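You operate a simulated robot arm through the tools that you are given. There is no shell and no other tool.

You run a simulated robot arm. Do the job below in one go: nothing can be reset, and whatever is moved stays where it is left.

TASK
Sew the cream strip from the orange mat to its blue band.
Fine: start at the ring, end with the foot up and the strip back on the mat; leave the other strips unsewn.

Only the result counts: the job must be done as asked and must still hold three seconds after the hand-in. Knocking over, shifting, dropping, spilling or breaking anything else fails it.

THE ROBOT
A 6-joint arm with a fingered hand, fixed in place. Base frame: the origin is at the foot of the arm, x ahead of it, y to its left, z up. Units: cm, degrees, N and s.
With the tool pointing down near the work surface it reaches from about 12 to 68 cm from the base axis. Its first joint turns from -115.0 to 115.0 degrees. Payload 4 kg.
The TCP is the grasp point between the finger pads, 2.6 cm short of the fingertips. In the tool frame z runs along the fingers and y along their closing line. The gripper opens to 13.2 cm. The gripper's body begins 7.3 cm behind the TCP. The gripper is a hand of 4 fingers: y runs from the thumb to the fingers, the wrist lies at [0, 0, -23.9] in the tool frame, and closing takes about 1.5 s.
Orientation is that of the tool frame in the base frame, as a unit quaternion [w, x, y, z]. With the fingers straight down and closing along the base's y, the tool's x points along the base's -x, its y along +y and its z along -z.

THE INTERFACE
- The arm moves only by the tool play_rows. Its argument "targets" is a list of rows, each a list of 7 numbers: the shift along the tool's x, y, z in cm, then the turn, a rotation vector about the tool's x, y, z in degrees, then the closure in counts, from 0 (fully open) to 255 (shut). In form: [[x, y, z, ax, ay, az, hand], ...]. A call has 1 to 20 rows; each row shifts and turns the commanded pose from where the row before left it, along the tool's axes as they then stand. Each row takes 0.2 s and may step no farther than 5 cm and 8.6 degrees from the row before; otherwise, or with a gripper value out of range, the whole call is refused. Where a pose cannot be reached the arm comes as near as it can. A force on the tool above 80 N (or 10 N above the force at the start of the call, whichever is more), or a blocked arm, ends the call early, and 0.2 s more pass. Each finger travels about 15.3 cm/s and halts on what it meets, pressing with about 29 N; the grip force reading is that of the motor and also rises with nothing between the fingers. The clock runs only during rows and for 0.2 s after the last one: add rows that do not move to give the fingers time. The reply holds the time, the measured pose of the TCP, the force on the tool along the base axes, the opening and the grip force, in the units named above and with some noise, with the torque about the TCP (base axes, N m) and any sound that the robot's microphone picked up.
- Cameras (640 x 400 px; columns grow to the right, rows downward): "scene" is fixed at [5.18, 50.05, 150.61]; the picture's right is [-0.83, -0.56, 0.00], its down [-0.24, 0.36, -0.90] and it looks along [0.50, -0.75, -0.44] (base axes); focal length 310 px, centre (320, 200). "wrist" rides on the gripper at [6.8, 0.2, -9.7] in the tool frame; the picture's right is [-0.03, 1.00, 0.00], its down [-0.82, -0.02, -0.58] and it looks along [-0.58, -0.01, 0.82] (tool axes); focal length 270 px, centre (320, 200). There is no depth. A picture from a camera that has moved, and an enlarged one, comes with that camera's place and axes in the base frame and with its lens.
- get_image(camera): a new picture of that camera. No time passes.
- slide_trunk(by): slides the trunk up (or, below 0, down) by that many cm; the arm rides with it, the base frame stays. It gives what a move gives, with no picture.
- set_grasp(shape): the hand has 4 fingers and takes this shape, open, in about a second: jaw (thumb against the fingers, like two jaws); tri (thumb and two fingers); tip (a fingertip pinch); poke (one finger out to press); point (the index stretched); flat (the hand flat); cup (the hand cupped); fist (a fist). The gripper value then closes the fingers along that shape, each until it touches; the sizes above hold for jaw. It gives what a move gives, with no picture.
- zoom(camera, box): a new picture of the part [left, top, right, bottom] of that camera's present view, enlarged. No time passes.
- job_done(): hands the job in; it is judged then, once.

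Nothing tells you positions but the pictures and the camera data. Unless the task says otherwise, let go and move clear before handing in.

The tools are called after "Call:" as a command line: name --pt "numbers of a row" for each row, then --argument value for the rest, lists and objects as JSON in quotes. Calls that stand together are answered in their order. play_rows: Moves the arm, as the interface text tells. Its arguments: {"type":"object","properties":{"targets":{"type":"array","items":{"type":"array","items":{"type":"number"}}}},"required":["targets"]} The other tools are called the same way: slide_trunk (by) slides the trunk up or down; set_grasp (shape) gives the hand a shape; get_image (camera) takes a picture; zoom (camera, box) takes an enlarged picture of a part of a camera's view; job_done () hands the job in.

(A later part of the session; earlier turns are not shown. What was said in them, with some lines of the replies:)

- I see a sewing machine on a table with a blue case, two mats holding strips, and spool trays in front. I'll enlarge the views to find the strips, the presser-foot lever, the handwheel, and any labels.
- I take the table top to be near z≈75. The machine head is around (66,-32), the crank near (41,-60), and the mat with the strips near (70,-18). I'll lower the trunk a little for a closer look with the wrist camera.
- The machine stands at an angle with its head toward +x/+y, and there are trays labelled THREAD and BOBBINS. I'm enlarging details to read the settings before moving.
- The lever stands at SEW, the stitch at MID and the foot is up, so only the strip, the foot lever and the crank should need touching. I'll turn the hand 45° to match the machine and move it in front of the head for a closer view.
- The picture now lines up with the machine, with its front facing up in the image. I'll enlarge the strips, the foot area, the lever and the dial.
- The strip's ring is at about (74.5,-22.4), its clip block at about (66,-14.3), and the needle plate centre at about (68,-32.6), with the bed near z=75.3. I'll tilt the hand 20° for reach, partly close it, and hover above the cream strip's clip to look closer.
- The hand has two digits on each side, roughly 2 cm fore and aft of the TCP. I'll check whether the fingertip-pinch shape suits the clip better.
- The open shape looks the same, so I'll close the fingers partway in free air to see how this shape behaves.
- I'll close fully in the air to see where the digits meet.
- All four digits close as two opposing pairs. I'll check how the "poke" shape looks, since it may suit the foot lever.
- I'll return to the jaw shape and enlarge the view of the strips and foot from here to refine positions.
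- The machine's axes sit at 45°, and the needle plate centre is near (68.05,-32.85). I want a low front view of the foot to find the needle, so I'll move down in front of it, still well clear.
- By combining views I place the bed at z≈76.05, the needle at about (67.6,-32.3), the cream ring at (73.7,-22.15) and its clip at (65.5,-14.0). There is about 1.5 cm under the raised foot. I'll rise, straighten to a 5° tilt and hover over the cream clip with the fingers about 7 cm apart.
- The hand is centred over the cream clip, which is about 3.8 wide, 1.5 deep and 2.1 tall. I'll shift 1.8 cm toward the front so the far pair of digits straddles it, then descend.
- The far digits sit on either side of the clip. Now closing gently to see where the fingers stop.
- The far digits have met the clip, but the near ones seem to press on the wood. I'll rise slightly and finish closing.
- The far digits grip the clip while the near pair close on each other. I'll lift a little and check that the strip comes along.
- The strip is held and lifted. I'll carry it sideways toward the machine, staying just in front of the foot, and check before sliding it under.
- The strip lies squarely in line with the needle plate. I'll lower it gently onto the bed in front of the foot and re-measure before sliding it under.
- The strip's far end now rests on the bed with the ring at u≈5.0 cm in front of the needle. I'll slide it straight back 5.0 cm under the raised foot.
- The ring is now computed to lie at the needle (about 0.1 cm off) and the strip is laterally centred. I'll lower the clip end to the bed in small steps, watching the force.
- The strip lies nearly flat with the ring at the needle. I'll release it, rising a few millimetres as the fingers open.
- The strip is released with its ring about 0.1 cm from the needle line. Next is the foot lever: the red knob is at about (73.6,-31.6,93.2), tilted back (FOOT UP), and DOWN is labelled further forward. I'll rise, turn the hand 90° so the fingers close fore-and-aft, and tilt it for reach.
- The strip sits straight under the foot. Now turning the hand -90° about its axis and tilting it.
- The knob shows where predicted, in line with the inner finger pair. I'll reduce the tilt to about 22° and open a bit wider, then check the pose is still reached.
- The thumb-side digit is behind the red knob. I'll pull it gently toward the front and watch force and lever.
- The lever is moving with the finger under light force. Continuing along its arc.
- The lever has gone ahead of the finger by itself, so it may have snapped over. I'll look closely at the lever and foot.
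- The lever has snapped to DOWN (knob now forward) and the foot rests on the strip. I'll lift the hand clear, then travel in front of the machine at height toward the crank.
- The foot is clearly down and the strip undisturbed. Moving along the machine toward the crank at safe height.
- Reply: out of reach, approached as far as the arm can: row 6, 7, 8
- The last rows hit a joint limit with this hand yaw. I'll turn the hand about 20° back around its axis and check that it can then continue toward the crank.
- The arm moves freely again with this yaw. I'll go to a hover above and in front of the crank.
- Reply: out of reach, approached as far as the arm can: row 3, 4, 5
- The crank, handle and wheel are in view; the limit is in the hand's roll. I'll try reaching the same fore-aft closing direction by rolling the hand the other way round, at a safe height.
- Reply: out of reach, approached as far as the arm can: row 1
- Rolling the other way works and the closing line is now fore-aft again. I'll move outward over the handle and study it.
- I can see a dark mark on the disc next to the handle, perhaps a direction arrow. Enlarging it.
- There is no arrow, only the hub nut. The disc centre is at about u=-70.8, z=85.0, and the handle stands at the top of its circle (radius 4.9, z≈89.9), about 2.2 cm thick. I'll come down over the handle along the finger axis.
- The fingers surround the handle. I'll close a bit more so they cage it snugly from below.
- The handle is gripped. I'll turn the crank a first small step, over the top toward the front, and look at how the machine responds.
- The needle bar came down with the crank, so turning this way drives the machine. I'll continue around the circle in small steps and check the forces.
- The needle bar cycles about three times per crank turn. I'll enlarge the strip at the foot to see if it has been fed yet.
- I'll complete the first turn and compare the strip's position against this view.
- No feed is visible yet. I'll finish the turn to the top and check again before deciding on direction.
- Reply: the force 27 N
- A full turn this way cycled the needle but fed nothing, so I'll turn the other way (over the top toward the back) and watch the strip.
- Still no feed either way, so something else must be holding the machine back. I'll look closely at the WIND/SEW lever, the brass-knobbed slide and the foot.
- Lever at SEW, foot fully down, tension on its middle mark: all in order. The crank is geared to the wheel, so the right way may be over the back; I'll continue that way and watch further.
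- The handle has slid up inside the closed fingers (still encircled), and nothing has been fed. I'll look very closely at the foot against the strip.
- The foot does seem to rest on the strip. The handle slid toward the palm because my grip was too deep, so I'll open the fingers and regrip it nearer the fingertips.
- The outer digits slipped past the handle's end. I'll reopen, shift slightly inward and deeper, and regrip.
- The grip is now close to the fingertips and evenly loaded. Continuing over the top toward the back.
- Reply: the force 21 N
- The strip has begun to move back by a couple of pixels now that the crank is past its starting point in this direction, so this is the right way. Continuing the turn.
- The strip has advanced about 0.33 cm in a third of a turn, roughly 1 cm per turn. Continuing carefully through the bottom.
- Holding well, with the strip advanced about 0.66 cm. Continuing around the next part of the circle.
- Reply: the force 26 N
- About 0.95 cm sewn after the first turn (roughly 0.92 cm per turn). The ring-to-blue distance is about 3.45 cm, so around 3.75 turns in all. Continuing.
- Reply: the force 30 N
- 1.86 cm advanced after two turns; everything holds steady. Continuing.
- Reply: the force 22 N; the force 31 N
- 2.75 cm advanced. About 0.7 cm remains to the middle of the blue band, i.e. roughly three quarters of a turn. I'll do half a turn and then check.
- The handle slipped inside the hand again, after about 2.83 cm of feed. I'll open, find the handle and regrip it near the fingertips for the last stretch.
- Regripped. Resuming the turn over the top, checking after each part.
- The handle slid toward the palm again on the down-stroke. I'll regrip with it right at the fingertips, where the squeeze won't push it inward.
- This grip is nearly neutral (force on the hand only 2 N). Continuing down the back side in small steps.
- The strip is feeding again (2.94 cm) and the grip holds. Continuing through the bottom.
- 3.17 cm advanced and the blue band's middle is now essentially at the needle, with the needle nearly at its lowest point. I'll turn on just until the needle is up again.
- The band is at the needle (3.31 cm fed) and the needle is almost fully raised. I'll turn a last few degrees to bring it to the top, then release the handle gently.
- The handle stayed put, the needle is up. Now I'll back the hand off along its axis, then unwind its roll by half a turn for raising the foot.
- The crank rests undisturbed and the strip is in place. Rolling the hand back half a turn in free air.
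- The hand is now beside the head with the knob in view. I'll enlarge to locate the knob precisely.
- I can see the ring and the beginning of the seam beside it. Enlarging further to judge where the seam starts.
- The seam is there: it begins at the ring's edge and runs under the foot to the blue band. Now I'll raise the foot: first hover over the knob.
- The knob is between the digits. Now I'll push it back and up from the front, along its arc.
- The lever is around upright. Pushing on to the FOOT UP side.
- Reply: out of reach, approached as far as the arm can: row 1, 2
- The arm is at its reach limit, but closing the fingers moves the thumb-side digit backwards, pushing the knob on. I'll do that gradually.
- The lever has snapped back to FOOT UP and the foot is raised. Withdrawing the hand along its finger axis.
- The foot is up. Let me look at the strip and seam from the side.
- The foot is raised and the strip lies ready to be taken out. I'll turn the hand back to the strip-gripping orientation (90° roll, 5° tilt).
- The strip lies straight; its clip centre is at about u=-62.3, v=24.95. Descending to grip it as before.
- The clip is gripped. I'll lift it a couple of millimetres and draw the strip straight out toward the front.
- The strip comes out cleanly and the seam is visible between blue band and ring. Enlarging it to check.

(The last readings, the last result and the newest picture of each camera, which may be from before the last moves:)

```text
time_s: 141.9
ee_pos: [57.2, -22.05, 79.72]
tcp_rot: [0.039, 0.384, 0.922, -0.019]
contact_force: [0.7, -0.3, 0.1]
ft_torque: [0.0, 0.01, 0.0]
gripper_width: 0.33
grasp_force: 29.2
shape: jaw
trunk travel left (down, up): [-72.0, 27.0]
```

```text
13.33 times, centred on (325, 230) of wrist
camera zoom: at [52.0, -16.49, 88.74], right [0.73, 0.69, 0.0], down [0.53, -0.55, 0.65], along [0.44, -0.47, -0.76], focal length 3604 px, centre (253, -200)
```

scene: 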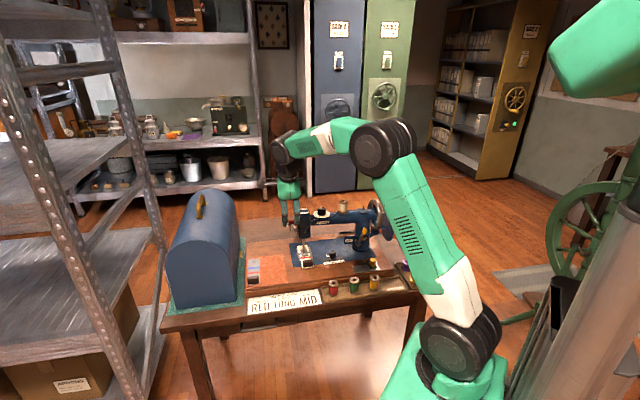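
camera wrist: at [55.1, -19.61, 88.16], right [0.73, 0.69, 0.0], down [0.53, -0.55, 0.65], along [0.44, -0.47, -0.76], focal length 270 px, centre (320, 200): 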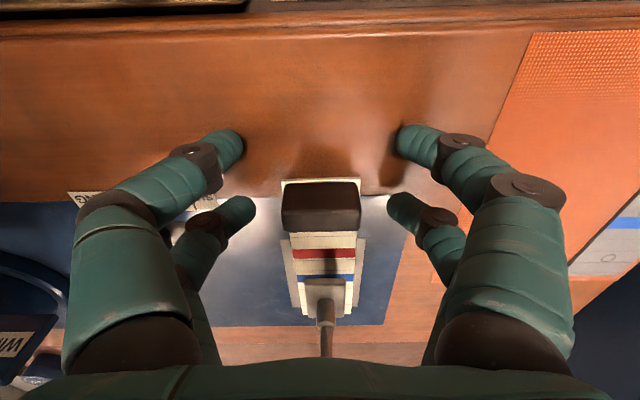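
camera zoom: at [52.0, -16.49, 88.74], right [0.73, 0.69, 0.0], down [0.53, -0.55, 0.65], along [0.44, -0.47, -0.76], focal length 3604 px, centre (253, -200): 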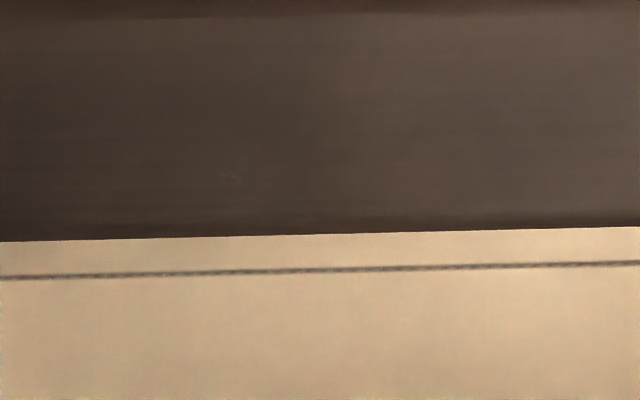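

Call:
zoom --camera "wrist" --box '[300, 265, 350, 312]'

Call:
zoom --camera "wrist" --box '[310, 265, 340, 287]'

```text
8.51 times, centred on (325, 288) of wrist
camera zoom: at [52.0, -16.49, 88.74], right [0.73, 0.69, 0.0], down [0.53, -0.55, 0.65], along [0.44, -0.47, -0.76], focal length 2300 px, centre (277, -553)
```

zoom: 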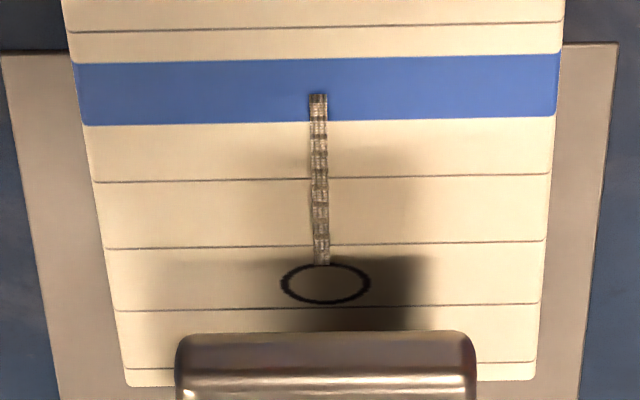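

```text
16.00 times, centred on (325, 276) of wrist
camera zoom: at [52.0, -16.49, 88.74], right [0.73, 0.69, 0.0], down [0.53, -0.55, 0.65], along [0.44, -0.47, -0.76], focal length 4325 px, centre (240, -1016)
```

zoom: 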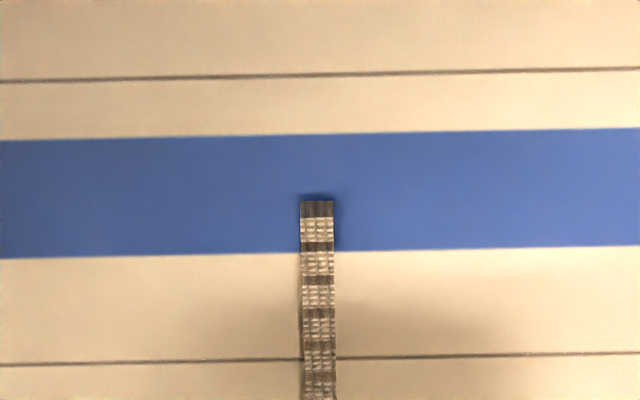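

The seam runs from the ring's rim to the middle of the blue band, as wanted. Drawing the strip the rest of the way clear of the foot.

Call:
play_rows --pt "1.09 0 -0.095 0 0 0 255" --pt "1.09 0 -0.095 0 0 0 255" --pt "1.09 0 -0.095 0 0 0 255" --pt "1.09 0 -0.095 0 0 0 255" --pt "0 0 0 0 0 0 255"

Call:
get_image --camera "wrist"

Call:
zoom --camera "scene" --box '[260, 210, 350, 290]'

```text
time_s: 143.1
ee_pos: [54.12, -18.81, 79.67]
tcp_rot: [0.04, 0.383, 0.923, -0.018]
contact_force: [0.2, -0.6, -0.3]
ft_torque: [0.01, 0.03, 0.0]
gripper_width: 0.35
grasp_force: 28.9
shape: jaw
trunk travel left (down, up): [-72.0, 27.0]
```

```text
taken
camera wrist: at [48.94, -13.39, 88.68], right [0.73, 0.69, 0.0], down [0.53, -0.55, 0.65], along [0.44, -0.47, -0.76], focal length 270 px, centre (320, 200)
```

wrist: 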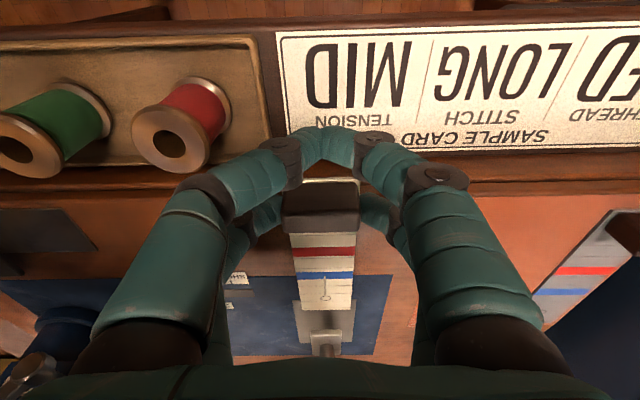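

```text
5.00 times, centred on (305, 250) of scene
camera zoom: at [5.18, 50.05, 150.61], right [-0.83, -0.56, 0.0], down [-0.24, 0.36, -0.9], along [0.5, -0.75, -0.44], focal length 1548 px, centre (395, -50)
```

zoom: 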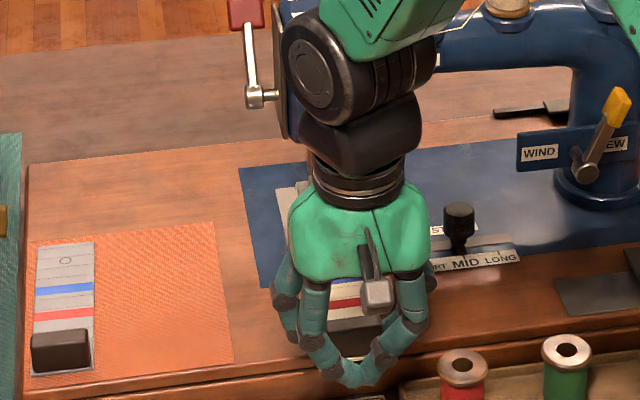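

Clear of the foot. Now lifting slightly, carrying the strip sideways over the mat and back to its old spot.

Call:
play_rows --pt "-0.065 0 -0.75 0 0 0 255" --pt "-0.065 0 -0.75 0 0 0 255" --pt "0 1.64 0 0 0 0 255" --pt "0 1.64 0 0 0 0 255" --pt "0 1.64 0 0 0 0 255" --pt "0 1.64 0 0 0 0 255" --pt "0 1.64 0 0 0 0 255" --pt "0 1.64 0 0 0 0 255" --pt "0 1.64 0 0 0 0 255" --pt "-1.33 0 0.116 0 0 0 255" --pt "-1.33 0 0.116 0 0 0 255" --pt "0 0 0 0 0 0 255"

Call:
get_image --camera "wrist"

Call:
zoom --camera "wrist" --box '[240, 170, 400, 330]'

Call:
zoom --camera "scene" --box '[240, 220, 310, 290]'

```text
time_s: 145.7
ee_pos: [64.21, -12.78, 81.17]
tcp_rot: [0.04, 0.383, 0.923, -0.019]
contact_force: [0.1, 0.1, -0.2]
ft_torque: [0.03, 0.0, -0.02]
gripper_width: 0.34
grasp_force: 29.4
shape: jaw
trunk travel left (down, up): [-72.0, 27.0]
```

```text
taken
camera wrist: at [58.97, -7.19, 90.19], right [0.73, 0.69, 0.0], down [0.53, -0.55, 0.65], along [0.44, -0.47, -0.76], focal length 270 px, centre (320, 200)
```

wrist: 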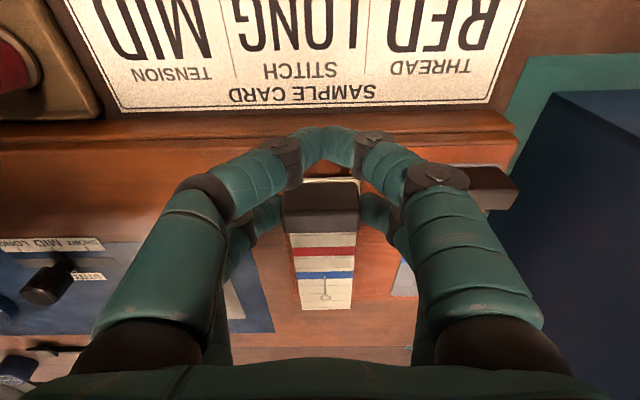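

```text
2.50 times, centred on (320, 250) of wrist
camera zoom: at [58.97, -7.19, 90.19], right [0.73, 0.69, 0.0], down [0.53, -0.55, 0.65], along [0.44, -0.47, -0.76], focal length 676 px, centre (320, 75)
```

zoom: 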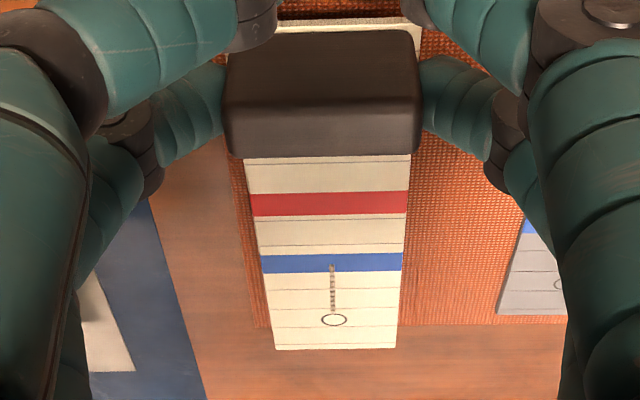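

```text
5.71 times, centred on (275, 255) of scene
camera zoom: at [5.18, 50.05, 150.61], right [-0.83, -0.56, 0.0], down [-0.24, 0.36, -0.9], along [0.5, -0.75, -0.44], focal length 1769 px, centre (577, -114)
```

zoom: 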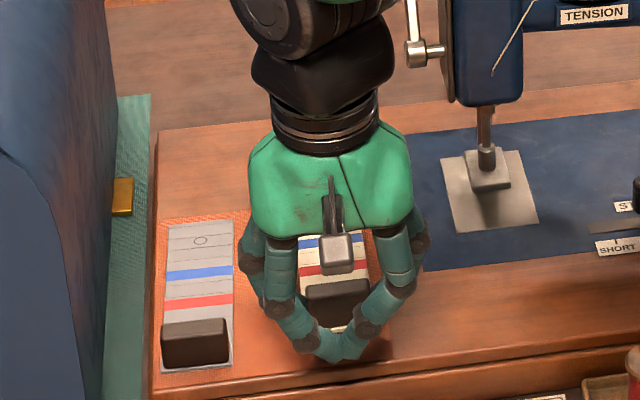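

The strip hovers over its old place. I'll nudge it 0.2 cm forward and lower it onto the mat in small steps.

Call:
play_rows --pt "0.235 0.05 0.38 0 0 0 255" --pt "0.035 0 0.4 0 0 0 255" --pt "0.035 0 0.4 0 0 0 255" --pt "0 0 0 0 0 0 255"

Call:
zoom --camera "wrist" --box '[240, 170, 400, 330]'

Call:
zoom --camera "scene" --box '[240, 220, 310, 290]'

```text
time_s: 146.7
ee_pos: [64.06, -12.55, 79.95]
tcp_rot: [0.04, 0.383, 0.923, -0.018]
contact_force: [0.2, -0.2, 0.2]
ft_torque: [0.04, -0.01, -0.02]
gripper_width: 0.34
grasp_force: 29.1
shape: jaw
trunk travel left (down, up): [-72.0, 27.0]
```

```text
2.50 times, centred on (320, 250) of wrist
camera zoom: at [58.81, -7.03, 88.93], right [0.73, 0.69, 0.0], down [0.53, -0.55, 0.65], along [0.44, -0.47, -0.76], focal length 676 px, centre (320, 75)
```

zoom: 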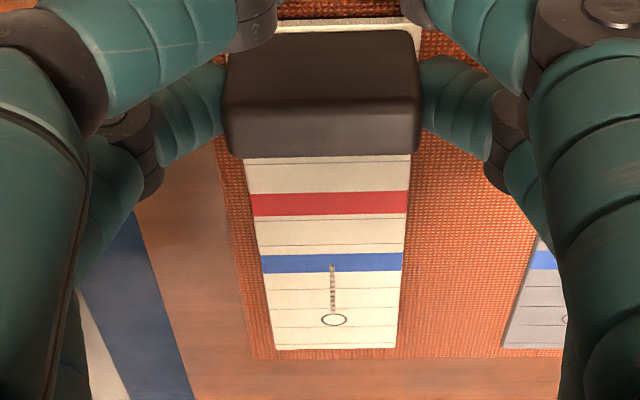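

```text
5.71 times, centred on (275, 255) of scene
camera zoom: at [5.18, 50.05, 150.61], right [-0.83, -0.56, 0.0], down [-0.24, 0.36, -0.9], along [0.5, -0.75, -0.44], focal length 1769 px, centre (577, -114)
```

zoom: 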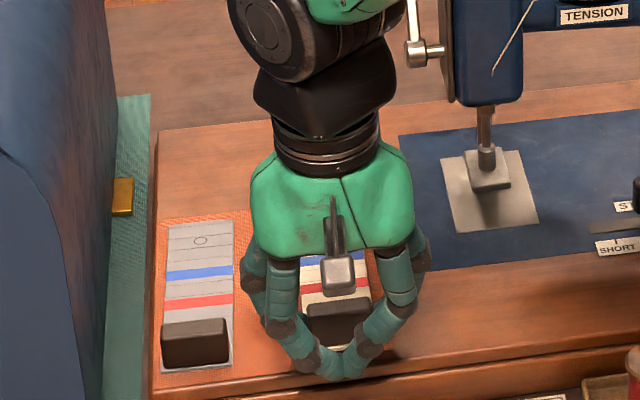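

Call:
play_rows --pt "0.0174 0 0.2 0 0 0 255" --pt "0.0131 0 0.15 0 0 0 255" --pt "0 0 0 0 0 0 255"

Call:
zoom --camera "wrist" --box '[240, 170, 400, 330]'

```text
time_s: 147.5
ee_pos: [63.97, -12.58, 79.7]
tcp_rot: [0.039, 0.383, 0.923, -0.018]
contact_force: [0.5, 0.2, -0.5]
ft_torque: [0.0, -0.01, 0.02]
gripper_width: 0.33
grasp_force: 28.9
shape: jaw
trunk travel left (down, up): [-72.0, 27.0]
```

```text
2.50 times, centred on (320, 250) of wrist
camera zoom: at [58.84, -7.03, 88.59], right [0.73, 0.69, 0.0], down [0.53, -0.55, 0.65], along [0.44, -0.47, -0.76], focal length 676 px, centre (320, 75)
```

zoom: 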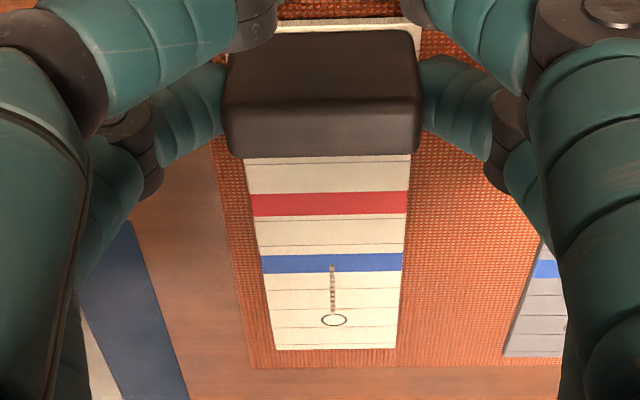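

Call:
play_rows --pt "0.0131 0 0.15 0 0 0 255" --pt "0.0131 0 0.15 0 0 0 255" --pt "0 0 0 0 0 0 255"

Call:
zoom --camera "wrist" --box '[240, 170, 400, 330]'

```text
time_s: 148.3
ee_pos: [64.04, -12.5, 79.34]
tcp_rot: [0.04, 0.383, 0.923, -0.018]
contact_force: [0.1, 0.4, 0.3]
ft_torque: [0.0, 0.01, 0.01]
gripper_width: 0.32
grasp_force: 29.6
shape: jaw
trunk travel left (down, up): [-72.0, 27.0]
```

```text
2.50 times, centred on (320, 250) of wrist
camera zoom: at [58.87, -7.03, 88.29], right [0.73, 0.69, 0.0], down [0.53, -0.55, 0.65], along [0.44, -0.47, -0.76], focal length 676 px, centre (320, 75)
```

zoom: 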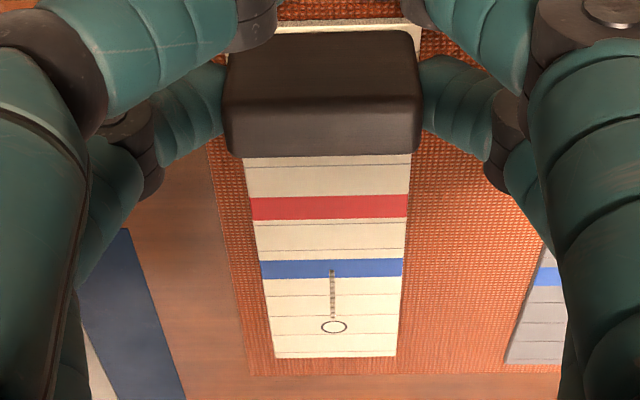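

The far end has touched down and the strip is level on the mat. Releasing gently.

Call:
play_rows --pt "0 0 0 0 0 0 245" --pt "-0.0087 0 -0.1 0 0 0 225" --pt "0 0 0 0 0 0 200" --pt "0 0 0 0 0 0 175" --pt "0 0 0 0 0 0 150" --pt "0 0 0 0 0 0 125" --pt "0 0 0 0 0 0 120"

Call:
get_image --camera "wrist"

```text
time_s: 149.9
ee_pos: [64.08, -12.62, 79.55]
tcp_rot: [0.04, 0.383, 0.923, -0.018]
contact_force: [0.1, -0.1, -0.4]
ft_torque: [-0.02, 0.01, -0.02]
gripper_width: 6.93
grasp_force: 0.1
shape: jaw
trunk travel left (down, up): [-72.0, 27.0]
```

```text
taken
camera wrist: at [58.86, -7.04, 88.41], right [0.73, 0.69, 0.0], down [0.53, -0.55, 0.65], along [0.44, -0.47, -0.76], focal length 270 px, centre (320, 200)
```

wrist: 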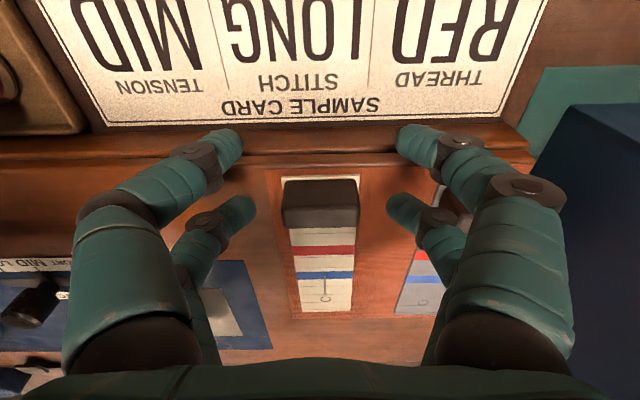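

Released. Now I'll rise straight up, well clear, and inspect the whole scene.

Call:
play_rows --pt "-0.2 0 -2.3 0 0 0 120" --pt "-0.4 0 -4.5 0 0 0 120" --pt "-0.4 0 -4.5 0 0 0 120" --pt "-0.4 0 -4.5 0 0 0 120" --pt "-0.4 0 -4.5 0 0 0 120" --pt "3.0 0 -3.0 0 0 0 120" --pt "4.0 0 0 0 0 0 120" --pt "0 0 0 0 0 0 120"

Call:
get_image --camera "wrist"

Call:
zoom --camera "wrist" --box '[300, 80, 440, 220]'

Call:
zoom --camera "scene" --box '[240, 190, 430, 310]'

```text
time_s: 151.7
ee_pos: [58.95, -7.33, 102.17]
tcp_rot: [0.039, 0.383, 0.923, -0.018]
contact_force: [-0.2, 0.1, -0.3]
ft_torque: [-0.03, 0.02, -0.04]
gripper_width: 6.91
grasp_force: 0.1
shape: jaw
trunk travel left (down, up): [-72.0, 27.0]
```

```text
taken
camera wrist: at [53.74, -1.82, 111.15], right [0.73, 0.69, 0.0], down [0.53, -0.55, 0.65], along [0.44, -0.47, -0.76], focal length 270 px, centre (320, 200)
```

wrist: 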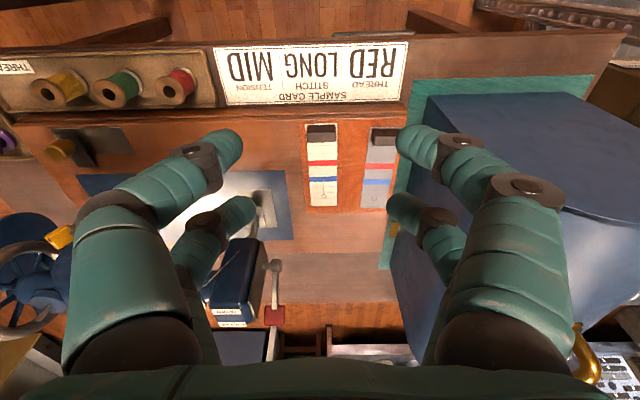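

```text
2.86 times, centred on (370, 150) of wrist
camera zoom: at [53.74, -1.82, 111.15], right [0.73, 0.69, 0.0], down [0.53, -0.55, 0.65], along [0.44, -0.47, -0.76], focal length 772 px, centre (177, 343)
```

zoom: 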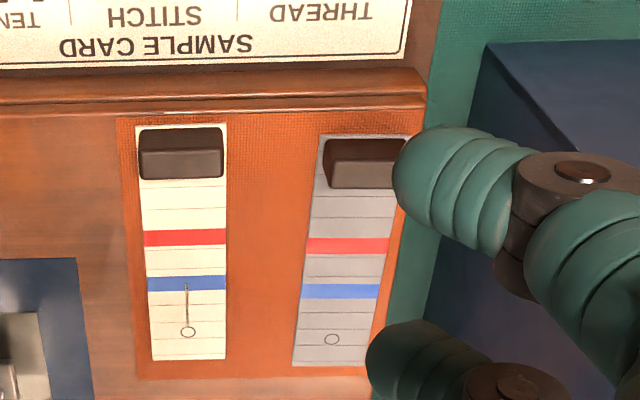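

```text
3.33 times, centred on (335, 250) of scene
camera zoom: at [5.18, 50.05, 150.61], right [-0.83, -0.56, 0.0], down [-0.24, 0.36, -0.9], along [0.5, -0.75, -0.44], focal length 1032 px, centre (270, 33)
```

zoom: 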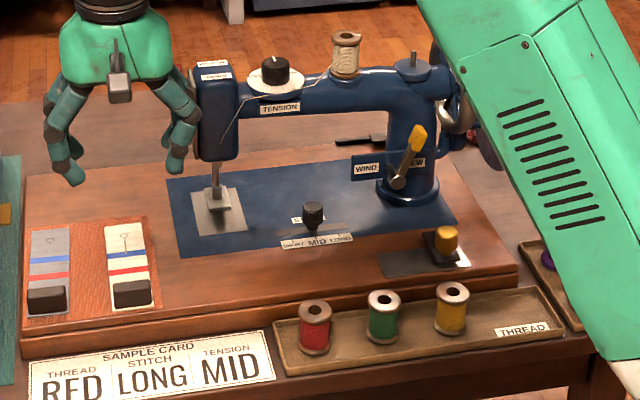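

The cream strip is back on the mat beside the unsewn grey one, foot up. A last close look at the seam.

Call:
zoom --camera "wrist" --box '[325, 170, 365, 205]'

Call:
zoom --camera "scene" --box '[250, 245, 290, 285]'

Call:
zoom --camera "scene" --box '[290, 200, 330, 265]'

```text
11.43 times, centred on (345, 188) of wrist
camera zoom: at [53.74, -1.82, 111.15], right [0.73, 0.69, 0.0], down [0.53, -0.55, 0.65], along [0.44, -0.47, -0.76], focal length 3089 px, centre (34, 343)
```

zoom: 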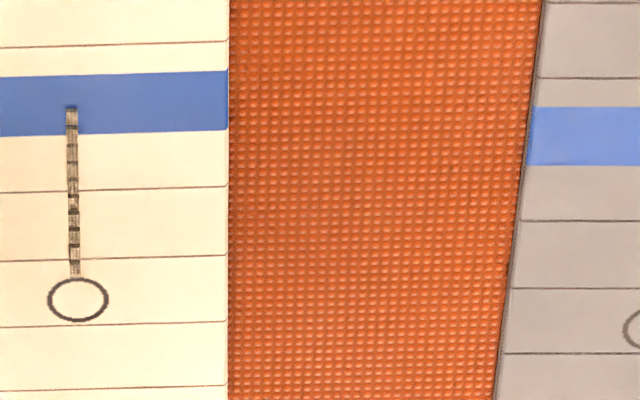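

```text
10.00 times, centred on (270, 265) of scene
camera zoom: at [5.18, 50.05, 150.61], right [-0.83, -0.56, 0.0], down [-0.24, 0.36, -0.9], along [0.5, -0.75, -0.44], focal length 3096 px, centre (820, -450)
```

zoom: 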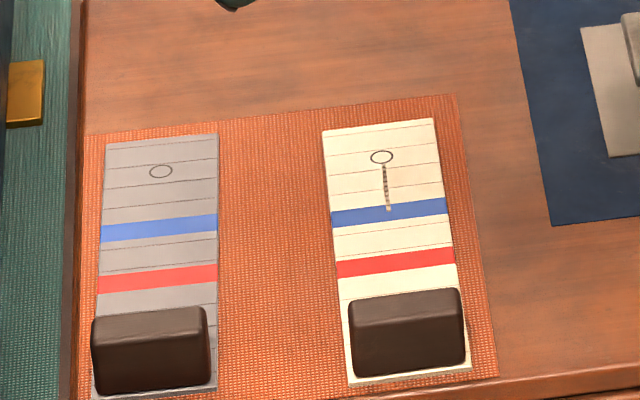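

```text
6.15 times, centred on (310, 232) of scene
camera zoom: at [5.18, 50.05, 150.61], right [-0.83, -0.56, 0.0], down [-0.24, 0.36, -0.9], along [0.5, -0.75, -0.44], focal length 1905 px, centre (382, 0)
```

zoom: 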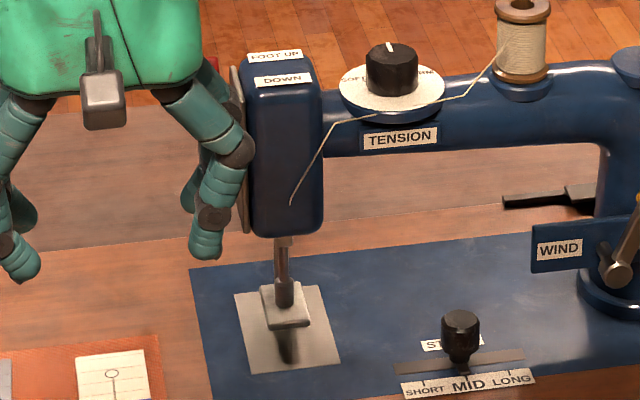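

The seam runs from the rim of the ring to the middle of the blue band on the cream strip. The foot is up, the strip lies flat on the orange mat, the grey strip is unsewn, and the hand is clear, so I'm handing the job in.

I left the thread (cream), stitch (MID) and tension as they were. The sample card says red thread and LONG stitch, but you didn't ask for the card's settings.

The seam starts about 0.4 cm from the ring's centre, at its rim.

Call:
job_done

```text
The job is handed in.
```

I sewed the cream strip from its ring to its blue band and put it back on the orange mat. I handed the job in but haven't seen how it was judged.

- **Seam:** it starts at the rim of the ring, about 0.4 cm from the ring's centre, and ends within about 0.1 cm of the middle of the blue band.
- **Machine:** the foot is up and the needle is raised. The crank handle now rests low at the front; it started at the top.
- **Settings:** I left thread (cream), stitch (MID) and tension as I found them. The sample card on the table says red thread and LONG stitch, but the task did not ask for the card's settings.
- **First turn:** I cranked one full turn the wrong way before finding the right direction. The strip did not move during that turn.
- **Everything else:** the grey strip is unsewn. I saw nothing else knocked or shifted, and the hand is clear of the table.
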